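You operate a simulated robot arm through the tools that you are given. There is no shell and no other tool. Be economical: measure what you need, move in short steps, check, and stop when the job is done.

Carry out the task below with a simulated two-armed robot. There is one attempt and no reset: what you move stays moved.

TASK
Finish up at the long table. At the end: the orange sponge from the long table is on the bench by the meter; the purple brush is on the black table; the bottle (marked "USED") from the long table has its cap on; the flask from the long table is on the bottom shelf of the left wall cabinet; the pens drawer is shut; whatever was shut is shut again. Leave all else as you found it, and nothing knocked over (what rides in a drawer may roll over). Set down upright: flask.

Only the result counts: the job must be done as asked and must still hold three seconds after the hand-in. Knocking over, shifting, dropping, spilling or breaking anything else fails it. Lids that push on must go on centred and level and be pressed home; caps that screw on are set level and turned clockwise until they are tight.

THE ROBOT
Two 7-joint arms with fingered hands on one trunk, on a base that drives. Base frame: it is fixed to the floor where the robot stands at the start and does not move with it; the origin is under the middle of the robot, x ahead of it, y to its left, z up. Units: m, rad, N and s.
The left shoulder is at the start at [0.127, 0.125, 1.194], the right one opposite. With the tool pointing down near the work surface each hand reaches from about 0.5 to 0.9 m from the robot's upright axis, wherever it stands, measured 20 degrees to its own side. Places, roughly: bench by the meter [3.8, -0.3, 0.9]; black table [-2.8, -1.3, 0.8]; bottle [0.5, -2.5, 1]; bottom shelf of the left wall cabinet [5, 0.9, 1.5]; far left glass door [5, 1.2, 1.9]; flask [-0.5, -1.75, 1]; orange sponge [-0.75, -1.75, 0.75]; pens drawer [0.8, 0.2, 0.8]; purple brush [-1.25, -1.25, 1]. Payload 3.7 kg a hand.
Tool frame (each hand has its own): the origin (TCP) lies between the finger pads and is the grasp point; the fingertips stand 0.025 m ahead of it; z points along the fingers, y is the line along which they close. Largest opening 0.088 m; the body of the gripper starts 0.029 m behind the TCP. The gripper is a hand of 5 fingers: y runs from the thumb to the fingers, the wrist lies at [-0.013, -0.097, -0.162] in the tool frame, and closing takes about 1.5 s.
Orientation is that of the tool frame in the base frame, as a unit quaternion [w, x, y, z]. With the fingers straight down and the wrist toward the robot, the tool's x, y and z point along [0, 1, 0], [1, 0, 0] and [0, 0, -1] of the base frame.

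THE INTERFACE
- The arms move only by the tool step_arm. It takes "left_steps", "right_steps" or both (then of equal length, played together; a hand with none holds still); each is a list of rows, each an object of numbers (a shift or turn left out is 0, a gripper value left out holds the last): "dx", "dy", "dz": the shift along the tool's x, y, z in m; "ax", "ay", "az": the turn, a rotation vector about the tool's x, y, z in rad. In form: [{"dx": .., "dy": .., "dz": .., "ax": .., "ay": .., "az": ..}, ...]. A call has 1 to 8 rows; each row shifts and turns the commanded pose from where the row before left it, along the tool's axes as they then stand. "left_gripper" and "right_gripper" are, for a hand that has rows, the opening, from 0 (shut) to 1 (fully open), set as the call begins (left out, the last holds). Rows are played at 5 a second. More than 0.05 m and 0.15 rad between two rows, or a gripper value outside its range, and nothing of the call is played. A pose out of reach is approached as far as the arm can. The call stops where the force on the tool passes 40 N (or 10 N more than at its start, if that is more) or the arm is blocked; 0.2 s more then pass. Each finger travels about 0.045 m/s and halts on what it meets, pressing with about 27 N; the grip force reading is that of the motor and also rises with nothing between the fingers. The clock runs only during rows and for 0.2 s after the last one: add rows that do not move to give the fingers time. It gives the time, the measured TCP pose, the force on the tool (base axes), the opening and the grip force at its end, in the units of the frame above (readings bear some noise), with the torque about the TCP (base axes, N m) and any sound that the robot's microphone picked up, and new pictures: "pictures" is both (left out), scene, wrist or none (wrist: the cameras of the hands that moved).
- Cameras (640 x 400 px; columns grow to the right, rows downward): "scene" is now at [0.2172, 0.0049, 1.3163]; the picture's right is [0.05, -1.00, 0.00], its down [-0.73, -0.04, -0.68] and it looks along [0.68, 0.03, -0.73] (base axes); focal length 257 px, centre (320, 200). "left" rides on the left gripper at [-0.059, -0.079, -0.105] in its tool frame; the picture's right is [-0.73, -0.32, 0.61], its down [0.62, -0.68, 0.38] and it looks along [0.29, 0.66, 0.70] (tool axes); focal length 234 px, centre (320, 200). "right" rides on the right gripper at [0.059, -0.079, -0.105] in its tool frame; the picture's right is [-0.73, 0.32, -0.61], its down [-0.62, -0.68, 0.38] and it looks along [-0.29, 0.66, 0.70] (tool axes); focal length 234 px, centre (320, 200). There is no depth. A picture from a camera that has moved, and an enlarged one, comes with that camera's place and axes in the base frame and with its lens.
- slide_trunk(by): slides the trunk up (or, below 0, down) by that many m; the arms and the scene camera ride with it, the base frame stays. It gives what a move gives, with no picture.
- drive_base(legs): drives the robot by 1 to 6 legs, each [ahead, left, turn to the left] in m, m and rad, along the robot's own axes; the way and the turn of a leg run together, so that a leg with both is an arc; at most 1.5 m and 3.142 rad a leg. The arms and the cameras ride along, it lands a little off, and it stops where it bumps. It gives what a move gives, and a new picture of the scene camera.
- set_grasp(shape, hand): the hand has 5 fingers and takes this shape, open, in about a second: jaw (thumb against the fingers, like two jaws); tri (thumb and two fingers); tip (a fingertip pinch); poke (one finger out to press); point (the index stretched); flat (the hand flat); cup (the hand cupped); fist (a fist). The gripper value then closes the fingers along that shape, each until it touches; the sizes above hold for jaw. It gives what a move gives, with no picture.
- head_to(pan, tilt): turns the head with the scene camera to pan (to the left, within 1.396 rad either way) and tilt (down, from -0.506 to 1.204), counted from straight ahead of the robot. It gives what a move gives, and a new picture of the scene camera.
- enlarge(camera, box): a new picture of the part [left, top, right, bottom] of that camera's present view, enlarged. The clock stands still meanwhile.
- close_job(): hands the job in; it is judged then, once.

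Work in short steps. Places have to be worked out from the pictures, the camera data and where the tool is seen: move nearer, look again, correct. Check each grasp and each placing, and mend what went wrong. You have 165 turns and 260 pictures in all, those below and enlarged ones among them. Open the grippers and draw the arms clear of the work before you hand the job in, unless the task says otherwise; then end with one line.

The tools are called after "Call:" as name(argument=value, ...) on one line, values as JSON. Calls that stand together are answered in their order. step_arm: Moves the arms, as the interface text tells. Its arguments: {"type":"object","properties":{"left_steps":{"type":"array","items":{"type":"object","properties":{"dx":{"type":"number"},"dy":{"type":"number"},"dz":{"type":"number"},"ax":{"type":"number"},"ay":{"type":"number"},"az":{"type":"number"}}}},"left_gripper":{"type":"number"},"right_steps":{"type":"array","items":{"type":"object","properties":{"dx":{"type":"number"},"dy":{"type":"number"},"dz":{"type":"number"},"ax":{"type":"number"},"ay":{"type":"number"},"az":{"type":"number"}}}},"right_gripper":{"type":"number"},"pictures":{"type":"string","enum":["both","scene","wrist","none"]}},"required":[]} The other tools are called the same way: slide_trunk (by) slides the trunk up or down; set_grasp (shape, hand) gives the hand a shape; drive_base (legs) drives the base; head_to (pan, tilt) turns the head that bears the scene camera; enlarge (camera, box) takes an enlarged picture of a part of a camera's view; close_job () hands the job in.

At the start:

```text
time_s: 0.0
left_eef_pos: [0.5336, 0.2692, 1.0245]
left_tool_rot: [0.0, 0.707, 0.707, 0.0]
left_force: [0.3, -0.2, 0.6]
left_moment: [0.0, -0.02, 0.0]
left_grip_width: 0.0876
left_finger_force: 0.0
left_shape: jaw
right_eef_pos: [0.4718, -0.0975, 1.0426]
right_tool_rot: [0.0, 0.707, 0.708, 0.0]
right_force: [-0.7, -0.2, -0.3]
right_moment: [0.01, 0.0, 0.0]
right_grip_width: 0.0876
right_finger_force: 0.1
right_shape: jaw
trunk travel left (down, up): [-0.214, 0.201]
robot x, y, heading: [-0.0007, -0.0006, -0.002]
head pan, tilt: [0.047, 0.822]
```

scene: 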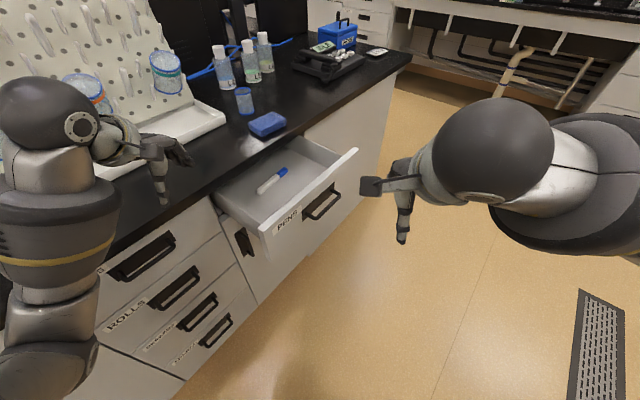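
right: 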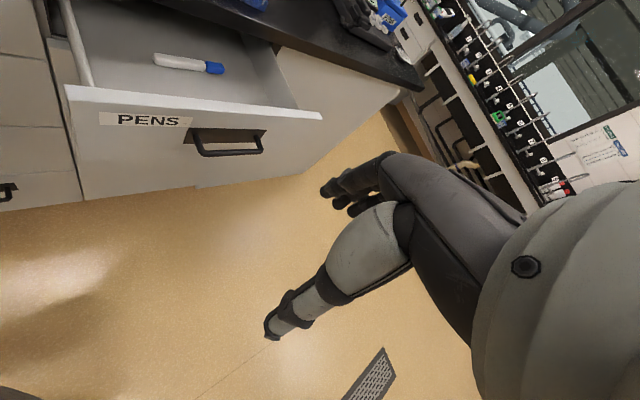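
left: 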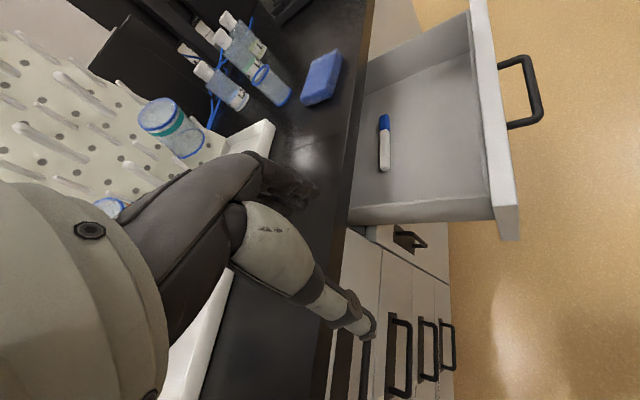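

The PENS drawer front runs from about (0.54,0.15) to (0.86,-0.08), so it shuts along roughly (0.58,0.82). I'll yaw the right hand to that heading with the fingers closed, ready to push.

Call:
step_arm(right_steps=[{"az": -0.137}, {"az": -0.137}, {"az": -0.137}, {"az": -0.137}, {"az": -0.137}, {"az": -0.137}, {"az": -0.137}], right_gripper=0, pictures="none")

Call:
head_to(pan=-0.3, tilt=0.3)

```text
time_s: 1.6
left_eef_pos: [0.5344, 0.2694, 1.0252]
left_tool_rot: [0.001, 0.707, 0.707, 0.001]
left_force: [0.3, -0.4, -0.5]
left_moment: [0.01, 0.01, 0.03]
left_grip_width: 0.088
left_finger_force: 0.1
left_shape: jaw
right_eef_pos: [0.4719, -0.0987, 1.042]
right_tool_rot: [0.0, 0.3, 0.954, 0.0]
right_force: [0.6, 0.4, -0.3]
right_moment: [0.01, 0.02, 0.01]
right_grip_width: 0.0
right_finger_force: 27.1
right_shape: jaw
trunk travel left (down, up): [-0.214, 0.201]
robot x, y, heading: [-0.0006, -0.002, -0.002]
head pan, tilt: [0.047, 0.822]
```

```text
time_s: 2.5
left_eef_pos: [0.5333, 0.2695, 1.0244]
left_tool_rot: [0.0, 0.707, 0.707, 0.0]
left_force: [0.1, 0.1, 0.1]
left_moment: [-0.01, 0.03, 0.02]
left_grip_width: 0.0876
left_finger_force: 0.1
left_shape: jaw
right_eef_pos: [0.4711, -0.097, 1.0411]
right_tool_rot: [0.0, 0.302, 0.953, -0.001]
right_force: [-0.3, -1.0, -0.4]
right_moment: [0.01, 0.01, 0.01]
right_grip_width: 0.0
right_finger_force: 26.8
right_shape: jaw
trunk travel left (down, up): [-0.214, 0.201]
robot x, y, heading: [0.0, -0.0011, -0.0]
head pan, tilt: [-0.3, 0.3]
camera scene: at [0.2269, -0.0265, 1.3624], right [-0.3, -0.96, 0.0], down [-0.28, 0.09, -0.95], along [0.91, -0.28, -0.3], focal length 257 px, centre (320, 200)
```

scene: 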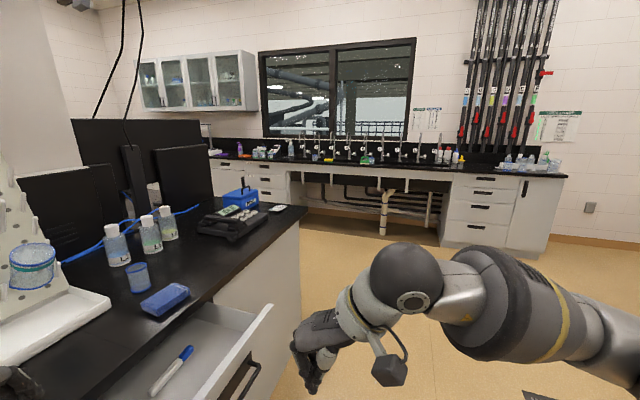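

The wall cabinet is visible at far left. Next I pitch the right hand so the fingers point along the push direction.

Call:
step_arm(right_steps=[{"ax": -0.15}, {"ax": -0.15}, {"ax": -0.15}, {"ax": -0.15}, {"ax": -0.15}, {"ax": -0.15}, {"ax": -0.15}, {"ax": -0.15}], pictures="none")

Call:
head_to(pan=0, tilt=0.8)

```text
time_s: 4.3
left_eef_pos: [0.5343, 0.268, 1.0248]
left_tool_rot: [0.0, 0.707, 0.707, 0.0]
left_force: [0.4, 1.0, 0.9]
left_moment: [0.0, 0.0, -0.03]
left_grip_width: 0.0875
left_finger_force: 0.0
left_shape: jaw
right_eef_pos: [0.4715, -0.0973, 1.0415]
right_tool_rot: [0.17, 0.248, 0.787, 0.539]
right_force: [-0.2, 0.3, -0.1]
right_moment: [0.0, 0.0, 0.0]
right_grip_width: 0.0
right_finger_force: 27.1
right_shape: jaw
trunk travel left (down, up): [-0.214, 0.201]
robot x, y, heading: [0.0012, -0.0001, 0.003]
head pan, tilt: [-0.3, 0.3]
```

```text
time_s: 5.3
left_eef_pos: [0.5349, 0.2685, 1.0243]
left_tool_rot: [0.0, 0.707, 0.707, 0.0]
left_force: [0.0, -0.2, 0.3]
left_moment: [0.01, 0.03, -0.02]
left_grip_width: 0.0876
left_finger_force: 0.0
left_shape: jaw
right_eef_pos: [0.4705, -0.0968, 1.0422]
right_tool_rot: [0.169, 0.248, 0.787, 0.539]
right_force: [0.3, -0.5, 0.2]
right_moment: [0.01, -0.01, 0.04]
right_grip_width: 0.0002
right_finger_force: 27.0
right_shape: jaw
trunk travel left (down, up): [-0.214, 0.201]
robot x, y, heading: [0.0022, 0.0004, -0.002]
head pan, tilt: [0.0, 0.799]
camera scene: at [0.2184, 0.0011, 1.3182], right [0.0, -1.0, 0.0], down [-0.72, 0.0, -0.7], along [0.7, 0.0, -0.72], focal length 257 px, centre (320, 200)
```

scene: 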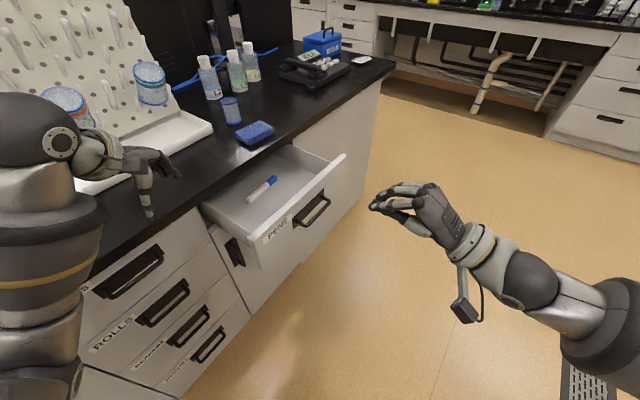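

Pose reached. I lower the hand to about z 0.84 and move it sideways toward the drawer's middle, staying clear of the front.

Call:
step_arm(right_steps=[{"dx": -0.018, "dy": -0.037, "dz": 0.0144}, {"dx": -0.018, "dy": -0.037, "dz": 0.0144}, {"dx": -0.018, "dy": -0.037, "dz": 0.0144}, {"dx": -0.018, "dy": -0.037, "dz": 0.0144}, {"dx": -0.018, "dy": -0.037, "dz": 0.0144}])

```text
time_s: 6.5
left_eef_pos: [0.5344, 0.2694, 1.024]
left_tool_rot: [0.0, 0.707, 0.707, 0.001]
left_force: [0.8, 0.4, -0.6]
left_moment: [0.02, 0.0, -0.02]
left_grip_width: 0.0877
left_finger_force: 0.1
left_shape: jaw
right_eef_pos: [0.5474, -0.1476, 0.8416]
right_tool_rot: [0.17, 0.249, 0.787, 0.538]
right_force: [0.0, 0.5, 0.8]
right_moment: [0.0, -0.02, 0.01]
right_grip_width: 0.0
right_finger_force: 27.3
right_shape: jaw
trunk travel left (down, up): [-0.214, 0.201]
robot x, y, heading: [0.0012, -0.0023, -0.004]
head pan, tilt: [0.0, 0.799]
camera scene: at [0.219, 0.0011, 1.3179], right [0.0, -1.0, 0.0], down [-0.72, 0.0, -0.7], along [0.7, 0.0, -0.72], focal length 257 px, centre (320, 200)
camera right: at [0.4258, -0.2173, 0.8056], right [0.34, -0.78, 0.52], down [0.57, -0.27, -0.77], along [0.75, 0.56, 0.36], focal length 234 px, centre (320, 200)
```

scene: 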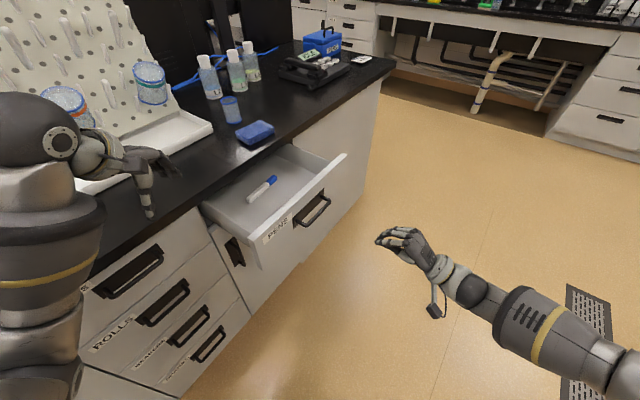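
right: 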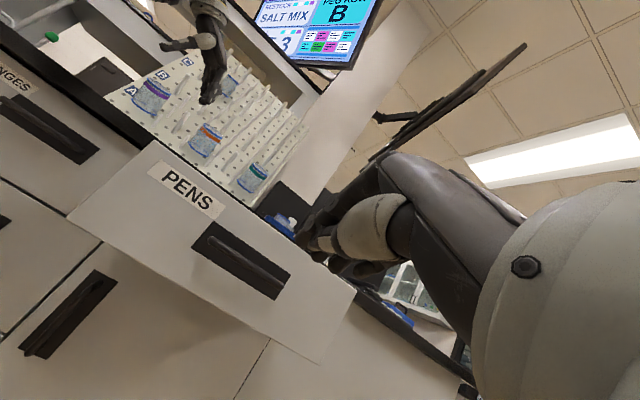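

The handle is at about (0.695,0.03,0.795) and the panel spans z 0.74–0.86. I'll aim left of the handle at z≈0.80 and begin advancing.

Call:
step_arm(right_steps=[{"dx": 0.035, "dy": -0.018, "dz": 0.007}, {"dx": 0.035, "dy": -0.018, "dz": 0.007}, {"dy": 0.0144, "dz": 0.0373}, {"dy": 0.0144, "dz": 0.0373}, {"dy": 0.0144, "dz": 0.0373}, {"dy": 0.0144, "dz": 0.0373}, {"dy": 0.0144, "dz": 0.0373}], pictures="scene")

```text
time_s: 8.1
left_eef_pos: [0.5337, 0.2696, 1.0233]
left_tool_rot: [0.001, 0.707, 0.707, 0.001]
left_force: [-1.0, 0.2, -0.2]
left_moment: [-0.02, 0.06, 0.02]
left_grip_width: 0.0875
left_finger_force: 0.0
left_shape: jaw
right_eef_pos: [0.6045, 0.0557, 0.8026]
right_tool_rot: [0.17, 0.249, 0.788, 0.537]
right_force: [0.5, -0.5, 0.3]
right_moment: [0.02, 0.01, -0.02]
right_grip_width: 0.0002
right_finger_force: 27.5
right_shape: jaw
trunk travel left (down, up): [-0.214, 0.201]
robot x, y, heading: [0.0004, 0.0021, -0.001]
head pan, tilt: [0.0, 0.799]
camera scene: at [0.2188, 0.0018, 1.318], right [0.0, -1.0, 0.0], down [-0.72, 0.0, -0.7], along [0.7, 0.0, -0.72], focal length 257 px, centre (320, 200)
```

scene: 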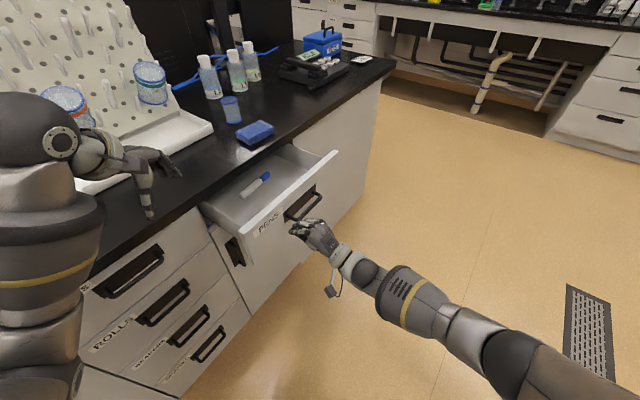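

The drawer is already moving in with little force. I keep pushing.

Call:
step_arm(right_steps=[{"dy": 0.0108, "dz": 0.028}, {"dy": 0.0108, "dz": 0.028}, {"dy": 0.0108, "dz": 0.028}, {"dy": 0.0108, "dz": 0.028}, {"dy": 0.0108, "dz": 0.028}, {"dy": 0.006, "dz": 0.015}], pictures="scene")

```text
time_s: 9.5
left_eef_pos: [0.5339, 0.2696, 1.0242]
left_tool_rot: [0.0, 0.707, 0.707, -0.001]
left_force: [0.2, -0.7, 0.6]
left_moment: [0.02, 0.0, 0.02]
left_grip_width: 0.0877
left_finger_force: 0.0
left_shape: jaw
right_eef_pos: [0.6721, 0.1731, 0.8152]
right_tool_rot: [0.17, 0.249, 0.787, 0.538]
right_force: [0.6, 0.2, 0.8]
right_moment: [-0.01, 0.01, 0.01]
right_grip_width: 0.0001
right_finger_force: 26.8
right_shape: jaw
right hand out of reach, approached as far as the arm can: row 5, 6
trunk travel left (down, up): [-0.214, 0.201]
robot x, y, heading: [0.0027, 0.0003, 0.002]
head pan, tilt: [0.0, 0.799]
camera scene: at [0.2184, 0.0011, 1.3181], right [0.0, -1.0, 0.0], down [-0.72, 0.0, -0.7], along [0.7, 0.0, -0.72], focal length 257 px, centre (320, 200)
```

scene: 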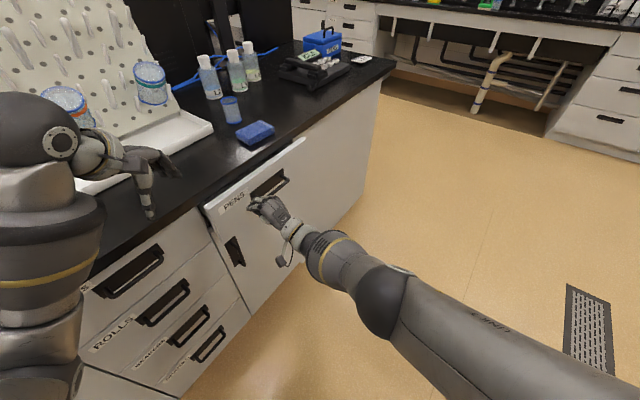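

Nearly closed, but the arm is at its reach limit. I retract the right hand slightly and lift the left one clear, then I'll shift the base closer.

Call:
step_arm(right_steps=[{"dz": -0.02}, {"dz": -0.02}, {"dz": -0.02}, {"dz": -0.02}], left_steps=[{"dy": -0.02, "dz": -0.03}, {"dy": -0.02, "dz": -0.03}, {"dy": -0.02, "dz": -0.03}, {"dy": -0.02, "dz": -0.03}], pictures="none")

Call:
drive_base(legs=[[0.07, 0.03, 0]])

Call:
step_arm(right_steps=[{"dy": 0.008, "dz": 0.022}, {"dy": 0.008, "dz": 0.022}, {"dy": 0.008, "dz": 0.02}, {"dy": 0.006, "dz": 0.015}], pictures="scene")

```text
time_s: 10.5
left_eef_pos: [0.4511, 0.2684, 1.1431]
left_tool_rot: [0.0, 0.707, 0.707, 0.0]
left_force: [-0.6, 0.1, 0.2]
left_moment: [0.0, 0.0, 0.0]
left_grip_width: 0.0877
left_finger_force: 0.1
left_shape: jaw
right_eef_pos: [0.6296, 0.1099, 0.8428]
right_tool_rot: [0.172, 0.25, 0.787, 0.537]
right_force: [0.7, 0.1, 0.3]
right_moment: [-0.02, -0.01, 0.02]
right_grip_width: 0.0001
right_finger_force: 27.0
right_shape: jaw
trunk travel left (down, up): [-0.214, 0.201]
robot x, y, heading: [0.0012, -0.0007, 0.0]
head pan, tilt: [0.0, 0.799]
```

```text
time_s: 11.5
left_eef_pos: [0.5231, 0.2997, 1.1434]
left_tool_rot: [0.0, 0.706, 0.708, 0.0]
left_force: [0.7, 0.2, -0.7]
left_moment: [0.0, 0.03, -0.02]
left_grip_width: 0.0876
left_finger_force: 0.1
left_shape: jaw
right_eef_pos: [0.7001, 0.142, 0.8421]
right_tool_rot: [0.169, 0.248, 0.788, 0.538]
right_force: [0.4, -0.6, -0.8]
right_moment: [0.0, 0.0, -0.03]
right_grip_width: 0.0
right_finger_force: 26.7
right_shape: jaw
trunk travel left (down, up): [-0.214, 0.201]
robot x, y, heading: [0.0683, 0.0275, -0.004]
head pan, tilt: [0.0, 0.799]
camera scene: at [0.2891, 0.0322, 1.3179], right [0.0, -1.0, 0.0], down [-0.72, 0.0, -0.7], along [0.7, 0.0, -0.72], focal length 257 px, centre (320, 200)
```

scene: 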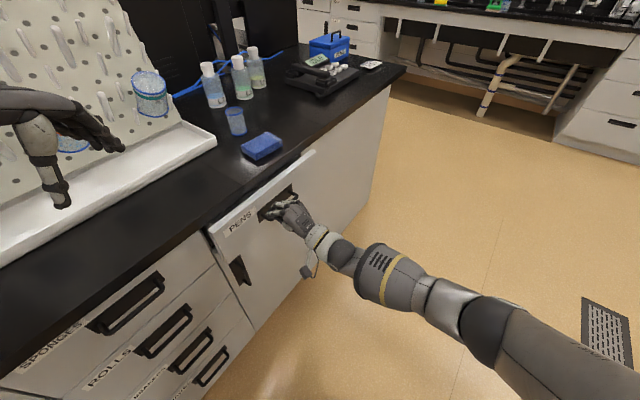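

```text
time_s: 12.5
left_eef_pos: [0.5234, 0.2996, 1.1421]
left_tool_rot: [-0.001, 0.707, 0.707, 0.0]
left_force: [0.5, 1.0, -0.3]
left_moment: [0.01, 0.01, 0.03]
left_grip_width: 0.0875
left_finger_force: 0.0
left_shape: jaw
right_eef_pos: [0.749, 0.2097, 0.839]
right_tool_rot: [0.169, 0.249, 0.788, 0.536]
right_force: [-6.3, -7.0, -7.2]
right_moment: [0.24, -0.14, -0.08]
right_grip_width: 0.0001
right_finger_force: 27.2
right_shape: jaw
trunk travel left (down, up): [-0.214, 0.201]
robot x, y, heading: [0.0697, 0.03, 0.003]
head pan, tilt: [0.0, 0.799]
camera scene: at [0.2887, 0.0308, 1.3177], right [0.0, -1.0, 0.0], down [-0.72, 0.0, -0.7], along [0.7, 0.0, -0.72], focal length 257 px, centre (320, 200)
```

scene: 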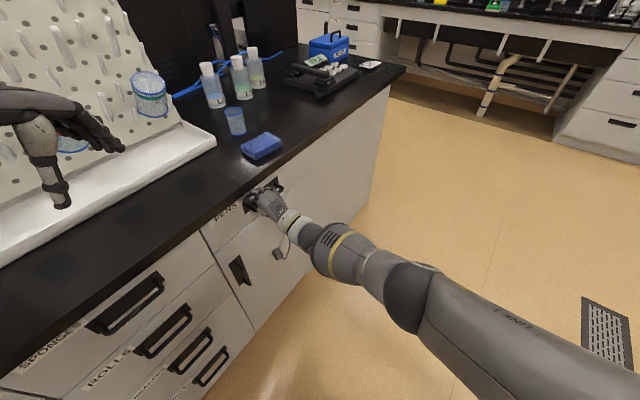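

Contact of about 11 N suggests it's nearly or fully shut. I nudge a little further and back off along the tool axis to inspect.

Call:
step_arm(right_steps=[{"dy": -0.006, "dz": 0.01}, {"dz": 0.012}, {"dz": 0.01}], pictures="none")

Call:
step_arm(right_steps=[{"dy": -0.01, "dz": -0.03}, {"dy": -0.01, "dz": -0.04}, {"dy": -0.01, "dz": -0.04}, {"dy": -0.01, "dz": -0.04}, {"dy": -0.01, "dz": -0.04}], pictures="scene")

```text
time_s: 13.1
left_eef_pos: [0.5204, 0.2976, 1.1438]
left_tool_rot: [0.0, 0.708, 0.706, 0.0]
left_force: [-0.7, 0.6, -0.5]
left_moment: [-0.01, 0.02, 0.01]
left_grip_width: 0.0879
left_finger_force: 0.0
left_shape: jaw
right_eef_pos: [0.7533, 0.2118, 0.8358]
right_tool_rot: [0.172, 0.251, 0.786, 0.538]
right_force: [-9.7, -11.2, 4.7]
right_moment: [-0.01, 0.01, 0.07]
right_grip_width: 0.0
right_finger_force: 26.6
right_shape: jaw
right hand out of reach, approached as far as the arm can: row 2
trunk travel left (down, up): [-0.214, 0.201]
robot x, y, heading: [0.069, 0.0294, -0.002]
head pan, tilt: [0.0, 0.799]
stopped in row 2 (right hand): the force on the tool passed its limit at 42 N (the readings are from after the stop); the commanded pose is now the measured one
```

```text
time_s: 14.3
left_eef_pos: [0.5214, 0.2985, 1.1424]
left_tool_rot: [0.001, 0.707, 0.707, 0.0]
left_force: [-0.4, 0.0, -0.4]
left_moment: [0.0, -0.03, 0.01]
left_grip_width: 0.0877
left_finger_force: 0.1
left_shape: jaw
right_eef_pos: [0.6387, 0.0542, 0.8556]
right_tool_rot: [0.173, 0.251, 0.786, 0.538]
right_force: [0.4, -0.9, 0.0]
right_moment: [0.01, 0.01, 0.01]
right_grip_width: 0.0
right_finger_force: 26.7
right_shape: jaw
trunk travel left (down, up): [-0.214, 0.201]
robot x, y, heading: [0.0679, 0.032, 0.001]
head pan, tilt: [0.0, 0.799]
camera scene: at [0.2874, 0.0305, 1.3182], right [0.0, -1.0, 0.0], down [-0.72, 0.0, -0.7], along [0.7, 0.0, -0.72], focal length 257 px, centre (320, 200)
```

scene: 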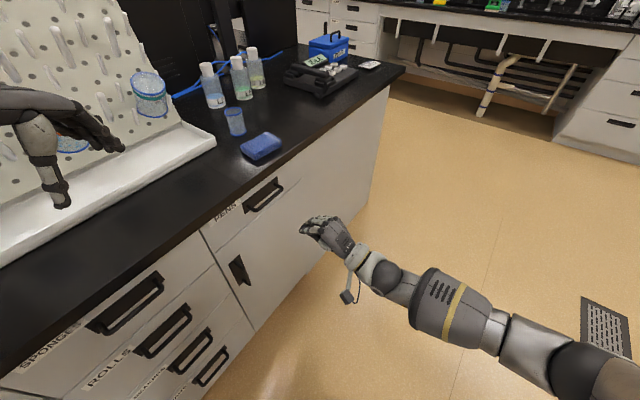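

The drawer is shut flush. I back away from the bench, turn toward the long table (heading about -2.18), and reset the right hand to pointing down.

Call:
drive_base(legs=[[-0.2, -0.3, 0], [0, 0, -2.18]])

Call:
step_arm(right_steps=[{"ax": 0.15, "dy": 0.015}, {"ax": 0.15, "dy": 0.015}, {"ax": 0.15, "dy": 0.015}, {"ax": 0.15, "dy": 0.015}, {"ax": 0.15, "dy": 0.015}, {"ax": 0.15, "dy": 0.015}, {"ax": 0.15, "dz": -0.03}, {"ax": 0.15, "dz": -0.03}], pictures="none")

Call:
step_arm(right_steps=[{"az": 0.137}, {"az": 0.137}, {"az": 0.137}, {"az": 0.137}, {"az": 0.137}, {"az": 0.137}, {"az": 0.137}], right_gripper=1, pictures="none")

Call:
head_to(pan=0, tilt=0.45)

```text
time_s: 22.8
left_eef_pos: [-0.1685, -0.7967, 1.1435]
left_tool_rot: [0.0, 0.953, -0.303, 0.001]
left_force: [-0.2, 0.0, 0.7]
left_moment: [-0.02, 0.0, -0.02]
left_grip_width: 0.0877
left_finger_force: 0.0
left_shape: jaw
right_eef_pos: [-0.435, -0.7505, 0.8555]
right_tool_rot: [0.557, 0.813, 0.14, 0.096]
right_force: [-0.9, -0.8, 0.1]
right_moment: [0.02, -0.01, 0.01]
right_grip_width: 0.0
right_finger_force: 26.4
right_shape: jaw
trunk travel left (down, up): [-0.214, 0.201]
robot x, y, heading: [-0.1268, -0.2734, -2.187]
head pan, tilt: [0.0, 0.799]
camera scene: at [-0.2499, -0.4478, 1.3181], right [-0.82, 0.58, 0.0], down [0.41, 0.58, -0.7], along [-0.4, -0.57, -0.72], focal length 257 px, centre (320, 200)
```

scene: 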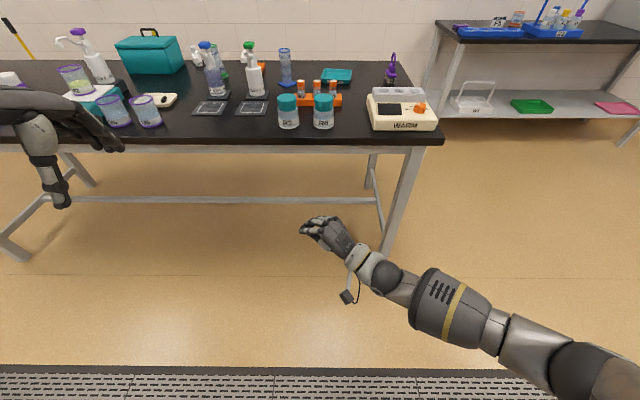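

```text
time_s: 24.6
left_eef_pos: [-0.1684, -0.7969, 1.1425]
left_tool_rot: [0.0, 0.953, -0.303, 0.0]
left_force: [-0.1, 0.9, -0.2]
left_moment: [0.04, 0.05, 0.01]
left_grip_width: 0.0875
left_finger_force: 0.0
left_shape: jaw
right_eef_pos: [-0.421, -0.7933, 0.9756]
right_tool_rot: [-0.002, 0.986, 0.169, 0.001]
right_force: [0.8, -0.1, -1.0]
right_moment: [0.01, 0.0, -0.03]
right_grip_width: 0.0002
right_finger_force: 27.0
right_shape: jaw
trunk travel left (down, up): [-0.214, 0.201]
robot x, y, heading: [-0.1241, -0.2701, -2.186]
head pan, tilt: [0.0, 0.799]
```

```text
time_s: 26.1
left_eef_pos: [-0.1673, -0.7965, 1.1429]
left_tool_rot: [0.0, 0.953, -0.304, -0.001]
left_force: [-0.1, -0.3, -0.3]
left_moment: [0.0, 0.03, -0.03]
left_grip_width: 0.0875
left_finger_force: 0.1
left_shape: jaw
right_eef_pos: [-0.4189, -0.7943, 0.9767]
right_tool_rot: [0.001, 0.951, -0.308, 0.0]
right_force: [0.5, 0.6, -0.6]
right_moment: [-0.01, -0.02, -0.03]
right_grip_width: 0.0877
right_finger_force: 0.1
right_shape: jaw
trunk travel left (down, up): [-0.214, 0.201]
robot x, y, heading: [-0.1263, -0.2708, -2.187]
head pan, tilt: [0.0, 0.799]
```

```text
time_s: 27.0
left_eef_pos: [-0.1671, -0.7969, 1.143]
left_tool_rot: [0.0, 0.953, -0.303, -0.001]
left_force: [0.5, 0.5, 0.3]
left_moment: [0.04, 0.01, -0.01]
left_grip_width: 0.0876
left_finger_force: 0.0
left_shape: jaw
right_eef_pos: [-0.4201, -0.7935, 0.9773]
right_tool_rot: [0.0, 0.952, -0.306, 0.0]
right_force: [-0.7, -0.4, -0.6]
right_moment: [0.01, -0.04, 0.0]
right_grip_width: 0.0879
right_finger_force: 0.1
right_shape: jaw
trunk travel left (down, up): [-0.214, 0.201]
robot x, y, heading: [-0.1265, -0.2675, -2.189]
head pan, tilt: [0.0, 0.45]
camera scene: at [-0.2563, -0.457, 1.3484], right [-0.82, 0.58, 0.0], down [0.25, 0.36, -0.9], along [-0.52, -0.73, -0.44], focal length 257 px, centre (320, 200)
```

scene: 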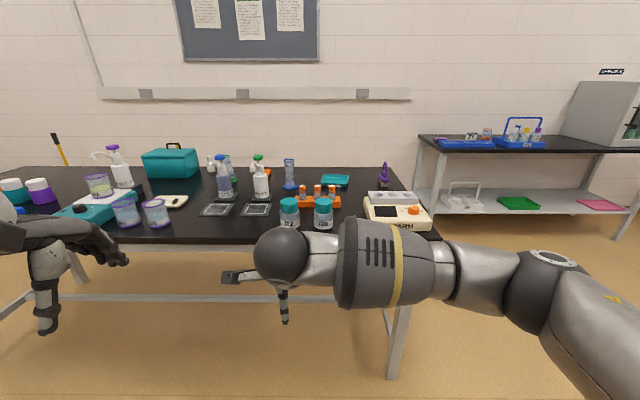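

I can see the long table and the side table. I'll zoom in on the table to identify the items.

Call:
enlarge(camera="scene", box=[180, 140, 440, 260])

Call:
enlarge(camera="scene", box=[0, 130, 220, 260])

Call:
enlarge(camera="scene", box=[410, 60, 640, 240])

```text
2.46 times, centred on (310, 200) of scene
camera zoom: at [-0.2563, -0.457, 1.3484], right [-0.82, 0.58, 0.0], down [0.25, 0.36, -0.9], along [-0.52, -0.73, -0.44], focal length 632 px, centre (345, 200)
```

zoom: 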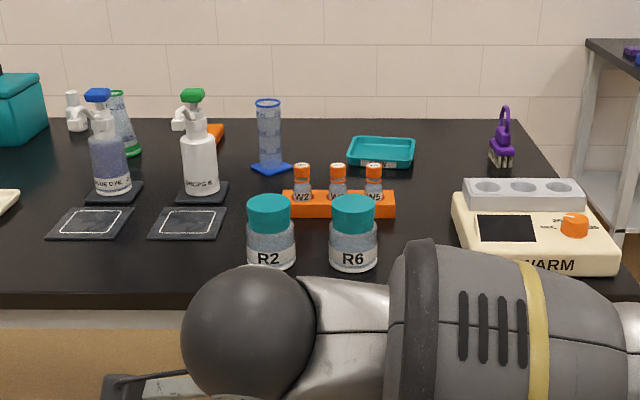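

```text
2.91 times, centred on (110, 195) of scene
camera zoom: at [-0.2563, -0.457, 1.3484], right [-0.82, 0.58, 0.0], down [0.25, 0.36, -0.9], along [-0.52, -0.73, -0.44], focal length 747 px, centre (931, 214)
```

zoom: 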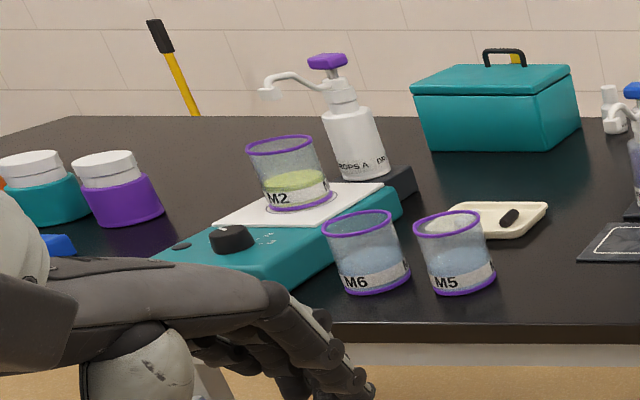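

```text
2.22 times, centred on (525, 150) of scene
camera zoom: at [-0.2563, -0.457, 1.3484], right [-0.82, 0.58, 0.0], down [0.25, 0.36, -0.9], along [-0.52, -0.73, -0.44], focal length 571 px, centre (-136, 311)
```

zoom: 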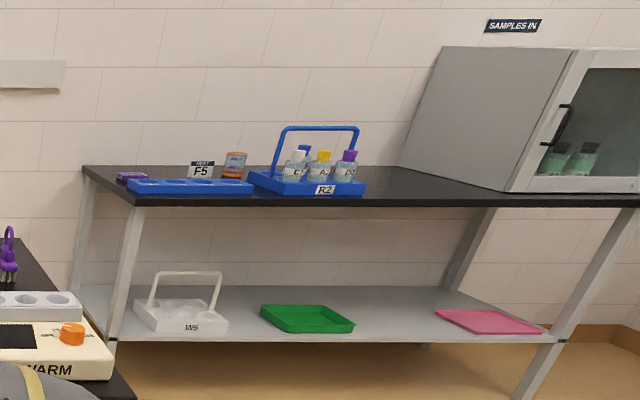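

From the rays, the table top is about z 0.85, with the brush at about (-1.20,-1.23), the sponge at about (-0.78,-1.71) behind the white dispenser, and the flask (green rim) at about (-0.60,-1.72). I'll take the brush first. I raise both hands and drive up to the table.

Call:
step_arm(left_steps=[{"dy": -0.025, "dz": -0.03}, {"dy": -0.025, "dz": -0.03}, {"dy": -0.025, "dz": -0.03}, {"dy": -0.025, "dz": -0.03}, {}], right_steps=[{"dz": -0.035}, {"dz": -0.035}, {"dz": -0.035}, {"dz": -0.035}, {"dz": -0.035}], pictures="none")

Call:
drive_base(legs=[[0.5, -0.08, 0]])

Call:
head_to(pan=-0.2, tilt=0.7)

```text
time_s: 28.2
left_eef_pos: [-0.109, -0.7148, 1.2625]
left_tool_rot: [-0.001, 0.953, -0.303, 0.0]
left_force: [0.1, -0.3, -0.1]
left_moment: [-0.01, 0.0, 0.0]
left_grip_width: 0.0877
left_finger_force: 0.0
left_shape: jaw
right_eef_pos: [-0.42, -0.7959, 1.1512]
right_tool_rot: [0.001, 0.952, -0.307, 0.0]
right_force: [-0.7, 0.3, -0.9]
right_moment: [-0.01, -0.02, 0.0]
right_grip_width: 0.0877
right_finger_force: 0.0
right_shape: jaw
trunk travel left (down, up): [-0.214, 0.201]
robot x, y, heading: [-0.1255, -0.2729, -2.187]
head pan, tilt: [0.0, 0.45]
```

```text
time_s: 31.1
left_eef_pos: [-0.4578, -1.0761, 1.262]
left_tool_rot: [0.0, 0.954, -0.3, 0.0]
left_force: [-0.3, 0.7, -0.5]
left_moment: [0.03, -0.01, 0.02]
left_grip_width: 0.0878
left_finger_force: 0.0
left_shape: jaw
right_eef_pos: [-0.7688, -1.1589, 1.1505]
right_tool_rot: [0.0, 0.953, -0.302, 0.0]
right_force: [0.1, -0.7, -0.1]
right_moment: [0.02, 0.0, 0.0]
right_grip_width: 0.0876
right_finger_force: 0.0
right_shape: jaw
trunk travel left (down, up): [-0.214, 0.201]
robot x, y, heading: [-0.4764, -0.6294, -2.187]
head pan, tilt: [0.0, 0.45]
camera scene: at [-0.6068, -0.8193, 1.3485], right [-0.82, 0.57, 0.0], down [0.25, 0.36, -0.9], along [-0.52, -0.74, -0.44], focal length 257 px, centre (320, 200)
```

scene: 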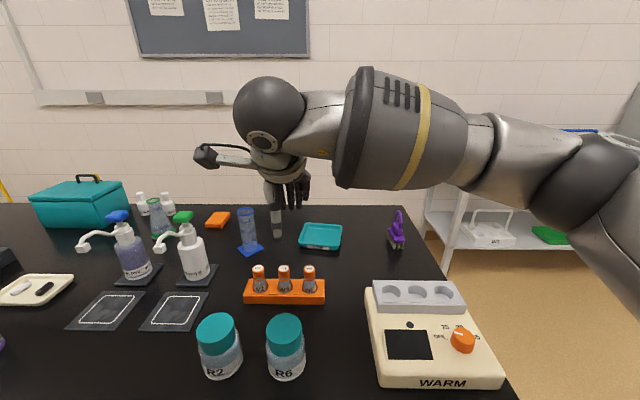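

```text
time_s: 31.9
left_eef_pos: [-0.4578, -1.0771, 1.2627]
left_tool_rot: [0.0, 0.954, -0.3, 0.001]
left_force: [-0.3, -0.3, 0.4]
left_moment: [0.02, -0.02, 0.0]
left_grip_width: 0.0876
left_finger_force: 0.0
left_shape: jaw
right_eef_pos: [-0.7685, -1.1581, 1.1516]
right_tool_rot: [0.001, 0.953, -0.302, 0.0]
right_force: [-0.2, 0.2, -0.9]
right_moment: [-0.01, 0.01, -0.05]
right_grip_width: 0.0875
right_finger_force: 0.0
right_shape: jaw
trunk travel left (down, up): [-0.214, 0.201]
robot x, y, heading: [-0.4754, -0.6329, -2.177]
head pan, tilt: [-0.201, 0.7]
camera scene: at [-0.6154, -0.8023, 1.3264], right [-0.69, 0.72, 0.0], down [0.47, 0.44, -0.77], along [-0.55, -0.53, -0.64], focal length 257 px, centre (320, 200)
```

scene: 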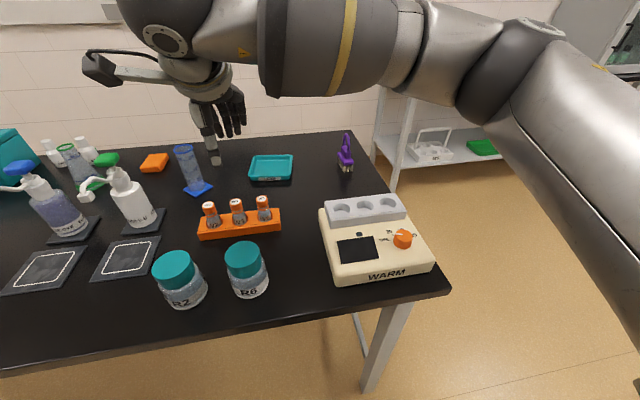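

Brush is near (-1.205,-1.245). I'll zoom in on its shape before grasping.

Call:
enlarge(camera="scene", box=[300, 120, 390, 190])

```text
5.71 times, centred on (345, 155) of scene
camera zoom: at [-0.6154, -0.8023, 1.3264], right [-0.69, 0.72, 0.0], down [0.47, 0.44, -0.77], along [-0.55, -0.53, -0.64], focal length 1468 px, centre (177, 457)
```

zoom: 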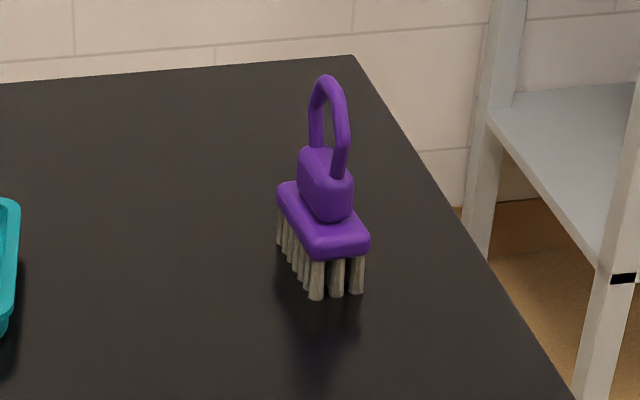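

The brush stands on its bristles with a loop handle (top about z 0.974) lying along the robot's forward direction. I drive 0.12 m closer, then move the right hand above it.

Call:
drive_base(legs=[[0.12, 0, 0]])

Call:
step_arm(right_steps=[{"dx": -0.038, "dy": 0.026}, {"dx": -0.038, "dy": 0.026}, {"dx": -0.038, "dy": 0.026}, {"dx": -0.038, "dy": 0.026}, {"dx": -0.038, "dy": 0.026}, {"dx": -0.038, "dy": 0.026}, {"dx": -0.038, "dy": 0.026}, {"dx": -0.038, "dy": 0.026}])

```text
time_s: 33.1
left_eef_pos: [-0.5258, -1.1739, 1.2634]
left_tool_rot: [0.001, 0.954, -0.3, -0.001]
left_force: [0.0, -0.4, -0.7]
left_moment: [0.01, -0.01, 0.01]
left_grip_width: 0.0877
left_finger_force: 0.1
left_shape: jaw
right_eef_pos: [-0.8363, -1.2552, 1.1505]
right_tool_rot: [0.0, 0.953, -0.303, -0.001]
right_force: [-0.7, -0.1, 0.5]
right_moment: [0.01, -0.02, -0.03]
right_grip_width: 0.0879
right_finger_force: 0.1
right_shape: jaw
trunk travel left (down, up): [-0.214, 0.201]
robot x, y, heading: [-0.545, -0.7302, -2.181]
head pan, tilt: [-0.201, 0.7]
camera scene: at [-0.6836, -0.8995, 1.3263], right [-0.69, 0.73, 0.0], down [0.47, 0.44, -0.76], along [-0.55, -0.53, -0.64], focal length 257 px, centre (320, 200)
```

scene: 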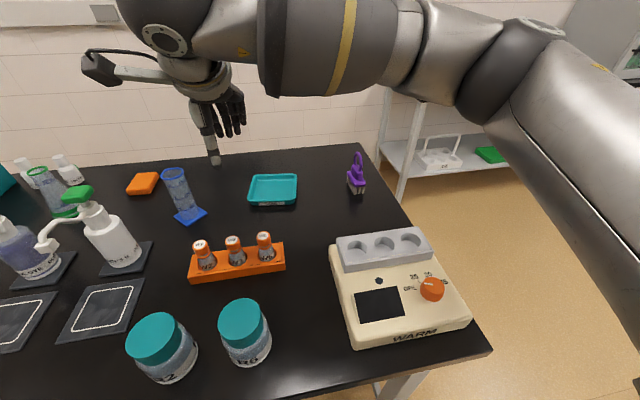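

```text
time_s: 34.9
left_eef_pos: [-0.526, -1.1741, 1.2631]
left_tool_rot: [0.0, 0.954, -0.3, 0.0]
left_force: [0.1, -0.1, 0.0]
left_moment: [0.0, -0.01, -0.01]
left_grip_width: 0.0878
left_finger_force: 0.0
left_shape: jaw
right_eef_pos: [-1.2049, -1.2496, 1.1498]
right_tool_rot: [0.0, 0.953, -0.302, -0.001]
right_force: [0.1, 0.1, -0.1]
right_moment: [-0.01, -0.03, 0.0]
right_grip_width: 0.0876
right_finger_force: 0.0
right_shape: jaw
trunk travel left (down, up): [-0.214, 0.201]
robot x, y, heading: [-0.5444, -0.7296, -2.184]
head pan, tilt: [-0.201, 0.7]
camera scene: at [-0.6838, -0.8993, 1.3262], right [-0.69, 0.73, 0.0], down [0.47, 0.44, -0.76], along [-0.55, -0.53, -0.64], focal length 257 px, centre (320, 200)
camera right: at [-1.1114, -1.2191, 1.2548], right [-0.78, 0.15, 0.61], down [-0.12, 0.92, -0.38], along [-0.62, -0.37, -0.7], focal length 234 px, centre (320, 200)
```

scene: 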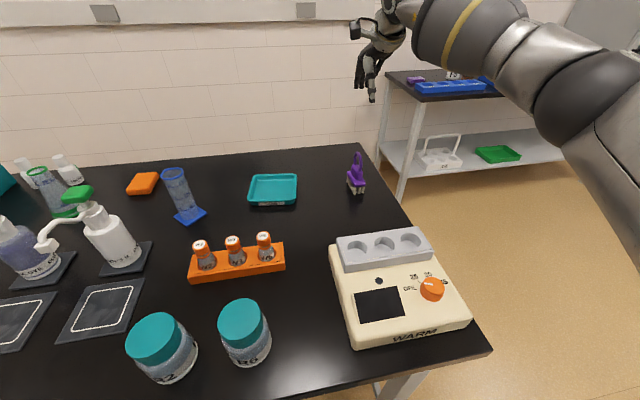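
right: 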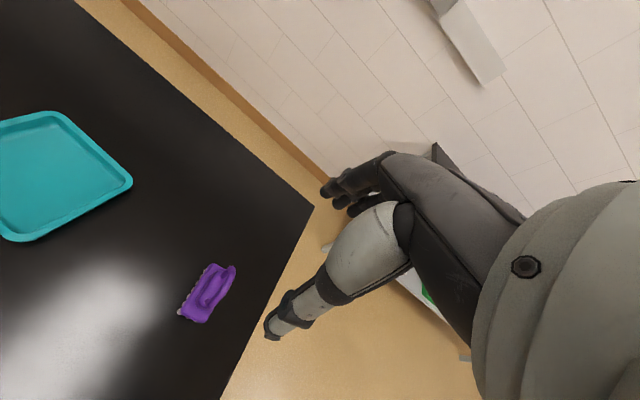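

Wrist-camera projection puts the brush directly below the TCP. I descend part way and check again.

Call:
step_arm(right_steps=[{"dz": 0.032}, {"dz": 0.032}, {"dz": 0.032}, {"dz": 0.02}])

Call:
enlarge(camera="scene", box=[310, 80, 410, 200])

```text
time_s: 35.9
left_eef_pos: [-0.5263, -1.1736, 1.2631]
left_tool_rot: [-0.001, 0.954, -0.301, 0.001]
left_force: [-0.4, -0.4, 0.6]
left_moment: [0.0, -0.01, -0.02]
left_grip_width: 0.0877
left_finger_force: 0.0
left_shape: jaw
right_eef_pos: [-1.2052, -1.2506, 1.0349]
right_tool_rot: [0.001, 0.953, -0.304, -0.001]
right_force: [0.1, -0.2, 0.3]
right_moment: [0.02, -0.02, 0.0]
right_grip_width: 0.0876
right_finger_force: 0.0
right_shape: jaw
trunk travel left (down, up): [-0.214, 0.201]
robot x, y, heading: [-0.5392, -0.7308, -2.18]
head pan, tilt: [-0.201, 0.7]
camera scene: at [-0.6834, -0.8991, 1.3263], right [-0.69, 0.73, 0.0], down [0.47, 0.44, -0.76], along [-0.55, -0.53, -0.64], focal length 257 px, centre (320, 200)
camera right: at [-1.1129, -1.2198, 1.139], right [-0.78, 0.16, 0.61], down [-0.12, 0.92, -0.38], along [-0.62, -0.37, -0.69], focal length 234 px, centre (320, 200)
```

scene: 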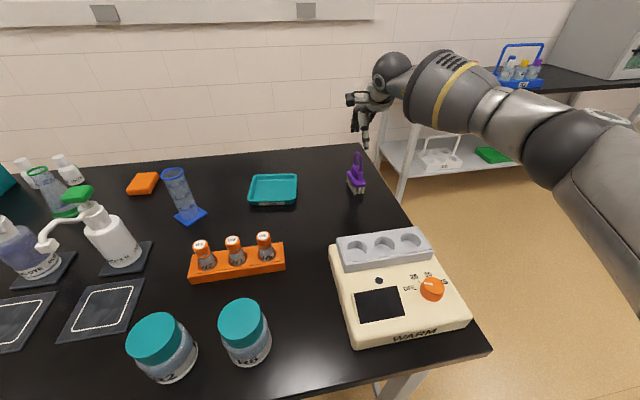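
right: 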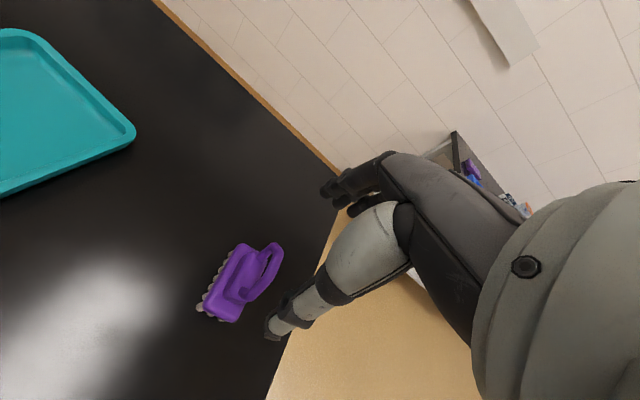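

```text
3.33 times, centred on (360, 140) of scene
camera zoom: at [-0.6834, -0.8991, 1.3263], right [-0.69, 0.73, 0.0], down [0.47, 0.44, -0.76], along [-0.55, -0.53, -0.64], focal length 856 px, centre (187, 400)
```

zoom: 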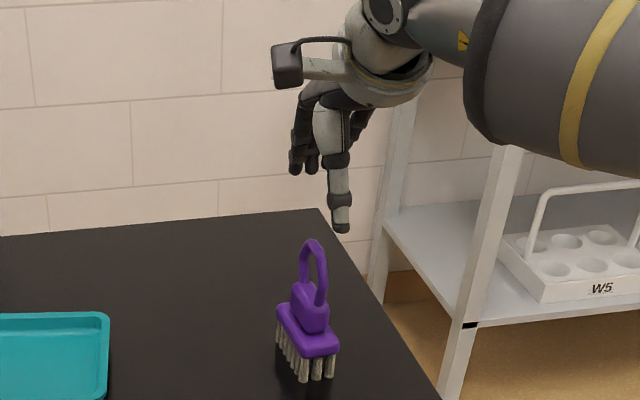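

The loop lies right under the TCP at about (-1.206,-1.251). I descend to z≈0.957 and close on it.

Call:
step_arm(right_steps=[{"dz": 0.03}, {"dz": 0.03}, {"dz": 0.018}], pictures="wrist")

Call:
step_arm(right_steps=[{}, {}, {}, {}, {}, {}, {}, {}], right_gripper=0, pictures="wrist")

Call:
enlarge(camera="scene", box=[310, 90, 410, 210])

```text
time_s: 36.7
left_eef_pos: [-0.5245, -1.1732, 1.2628]
left_tool_rot: [-0.001, 0.954, -0.301, -0.001]
left_force: [-0.2, -0.4, -0.1]
left_moment: [0.01, -0.02, 0.02]
left_grip_width: 0.0879
left_finger_force: 0.0
left_shape: jaw
right_eef_pos: [-1.2051, -1.2498, 0.9558]
right_tool_rot: [0.0, 0.953, -0.302, 0.0]
right_force: [0.5, -0.8, -0.2]
right_moment: [0.03, 0.0, 0.01]
right_grip_width: 0.0879
right_finger_force: 0.1
right_shape: jaw
trunk travel left (down, up): [-0.214, 0.201]
robot x, y, heading: [-0.5415, -0.7335, -2.183]
head pan, tilt: [-0.201, 0.7]
camera right: at [-1.1111, -1.2185, 1.0601], right [-0.78, 0.16, 0.61], down [-0.12, 0.92, -0.38], along [-0.62, -0.37, -0.7], focal length 234 px, centre (320, 200)
```

right: 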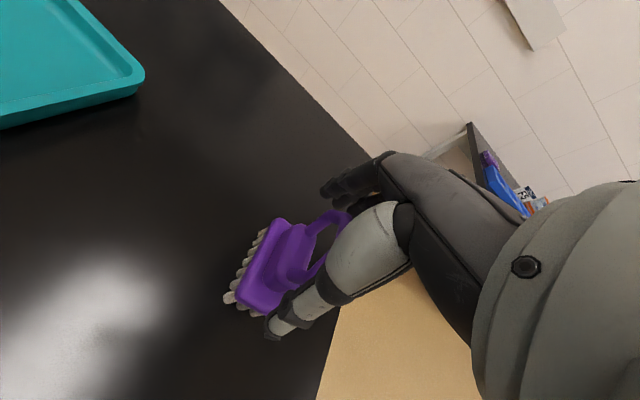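

```text
time_s: 38.5
left_eef_pos: [-0.5252, -1.174, 1.2624]
left_tool_rot: [0.001, 0.954, -0.301, -0.001]
left_force: [0.0, 0.2, -0.1]
left_moment: [0.0, 0.01, 0.0]
left_grip_width: 0.0879
left_finger_force: 0.0
left_shape: jaw
right_eef_pos: [-1.2042, -1.2498, 0.9566]
right_tool_rot: [0.0, 0.953, -0.303, 0.0]
right_force: [0.1, -0.4, -0.3]
right_moment: [-0.01, -0.02, 0.01]
right_grip_width: 0.0101
right_finger_force: 27.3
right_shape: jaw
trunk travel left (down, up): [-0.214, 0.201]
robot x, y, heading: [-0.5458, -0.7303, -2.179]
head pan, tilt: [-0.201, 0.7]
camera right: at [-1.1112, -1.2184, 1.0603], right [-0.78, 0.16, 0.61], down [-0.12, 0.92, -0.38], along [-0.62, -0.37, -0.7], focal length 234 px, centre (320, 200)
```

right: 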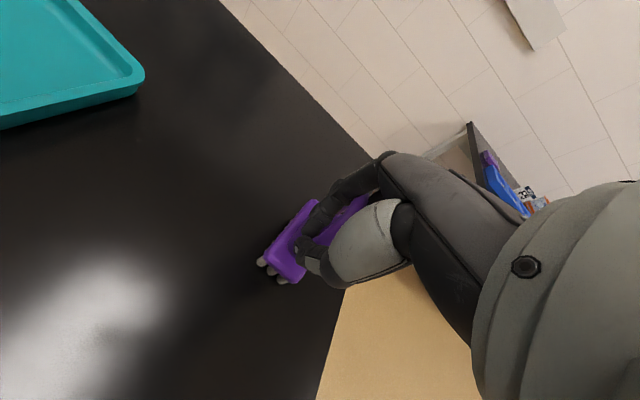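

```text
3.33 times, centred on (360, 150) of scene
camera zoom: at [-0.6834, -0.8991, 1.3263], right [-0.69, 0.73, 0.0], down [0.47, 0.44, -0.76], along [-0.55, -0.53, -0.64], focal length 856 px, centre (187, 367)
```

zoom: 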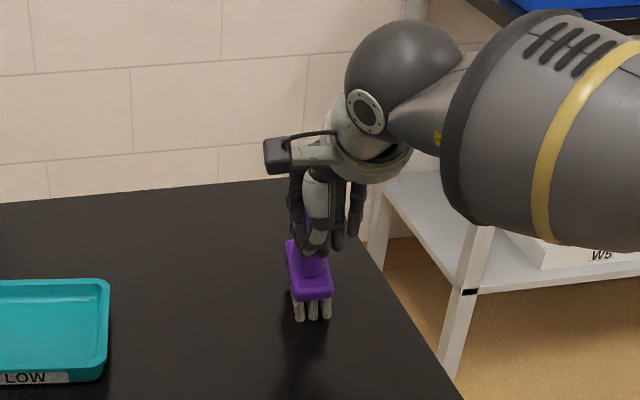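

The grip halted at 1 cm on the loop. I lift gently to see whether the brush comes along.

Call:
step_arm(right_steps=[{"dz": -0.02}, {"dz": -0.03}, {"dz": -0.04}, {"dz": -0.04}], pictures="both")

```text
time_s: 39.5
left_eef_pos: [-0.5238, -1.1727, 1.2625]
left_tool_rot: [0.001, 0.954, -0.301, 0.0]
left_force: [-0.2, 0.4, -0.1]
left_moment: [0.01, 0.01, 0.02]
left_grip_width: 0.0877
left_finger_force: 0.0
left_shape: jaw
right_eef_pos: [-1.2034, -1.2494, 1.0869]
right_tool_rot: [0.001, 0.953, -0.304, 0.001]
right_force: [0.1, 0.9, -1.3]
right_moment: [-0.03, 0.0, 0.01]
right_grip_width: 0.0102
right_finger_force: 27.2
right_shape: jaw
trunk travel left (down, up): [-0.214, 0.201]
robot x, y, heading: [-0.5477, -0.7263, -2.181]
head pan, tilt: [-0.201, 0.7]
camera scene: at [-0.6827, -0.8987, 1.3265], right [-0.69, 0.73, 0.0], down [0.47, 0.44, -0.77], along [-0.55, -0.53, -0.64], focal length 257 px, centre (320, 200)
camera right: at [-1.1104, -1.2193, 1.1908], right [-0.78, 0.16, 0.61], down [-0.12, 0.92, -0.38], along [-0.62, -0.37, -0.69], focal length 234 px, centre (320, 200)
```

scene: 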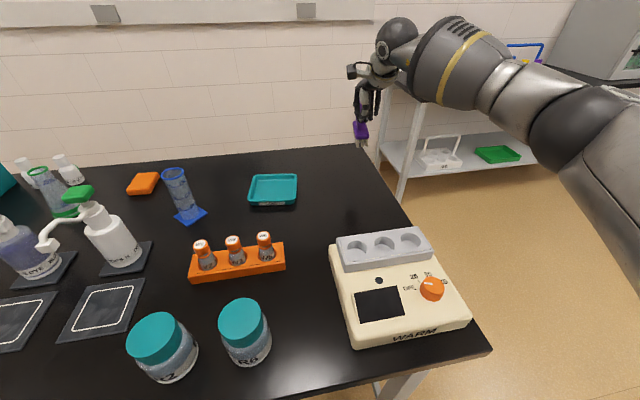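
right: 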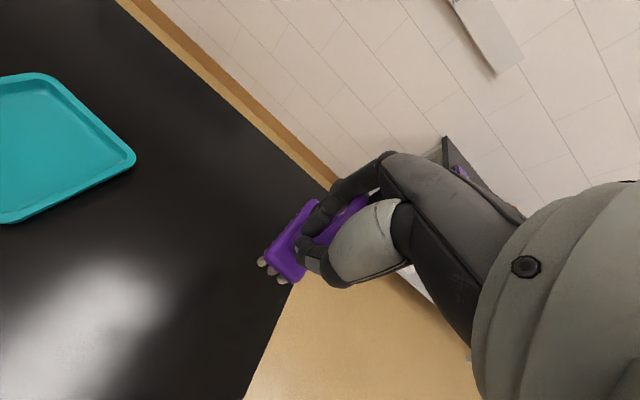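

The brush is held, with bristle bottoms about 0.107 m below the TCP. I back off and drive right toward the black table.

Call:
drive_base(legs=[[-0.2, 0, 0], [0, -1.5, 0]])

Call:
head_to(pan=-0.15, tilt=0.35)

```text
time_s: 53.9
left_eef_pos: [-1.6294, -0.1705, 1.264]
left_tool_rot: [0.0, 0.955, -0.296, 0.0]
left_force: [0.0, 0.8, -0.3]
left_moment: [-0.02, -0.02, -0.02]
left_grip_width: 0.0877
left_finger_force: 0.1
left_shape: jaw
right_eef_pos: [-2.3065, -0.2549, 1.0846]
right_tool_rot: [0.0, 0.954, -0.298, 0.0]
right_force: [0.3, -0.1, -1.0]
right_moment: [0.0, -0.02, -0.03]
right_grip_width: 0.0103
right_finger_force: 27.0
right_shape: jaw
trunk travel left (down, up): [-0.214, 0.201]
robot x, y, heading: [-1.6559, 0.2744, -2.17]
head pan, tilt: [-0.201, 0.7]
camera scene: at [-1.7891, 0.1017, 1.3263], right [-0.7, 0.72, 0.0], down [0.46, 0.45, -0.76], along [-0.55, -0.53, -0.64], focal length 257 px, centre (320, 200)
```

scene: 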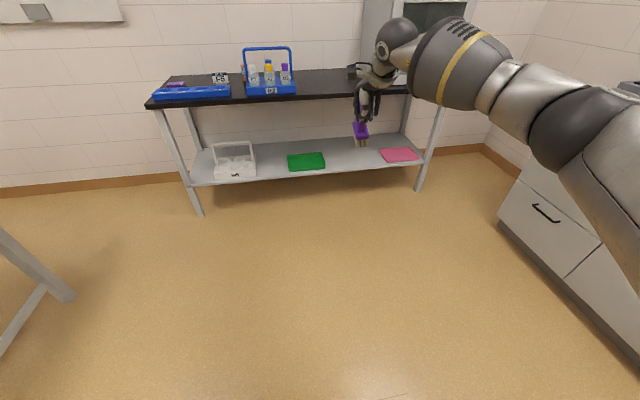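

```text
time_s: 54.7
left_eef_pos: [-1.629, -0.1705, 1.2631]
left_tool_rot: [0.0, 0.955, -0.295, 0.0]
left_force: [-0.7, 0.4, -0.7]
left_moment: [0.01, 0.0, 0.0]
left_grip_width: 0.0876
left_finger_force: 0.1
left_shape: jaw
right_eef_pos: [-2.3055, -0.2549, 1.0856]
right_tool_rot: [0.0, 0.954, -0.299, 0.0]
right_force: [-0.1, 0.0, -0.9]
right_moment: [0.02, -0.03, -0.01]
right_grip_width: 0.0101
right_finger_force: 27.4
right_shape: jaw
trunk travel left (down, up): [-0.214, 0.201]
robot x, y, heading: [-1.6535, 0.2704, -2.171]
head pan, tilt: [-0.15, 0.351]
camera scene: at [-1.7916, 0.0927, 1.3576], right [-0.73, 0.68, 0.0], down [0.24, 0.25, -0.94], along [-0.64, -0.69, -0.34], focal length 257 px, centre (320, 200)
```

scene: 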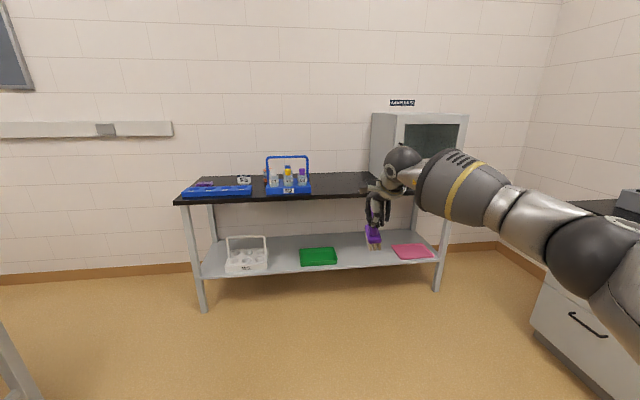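

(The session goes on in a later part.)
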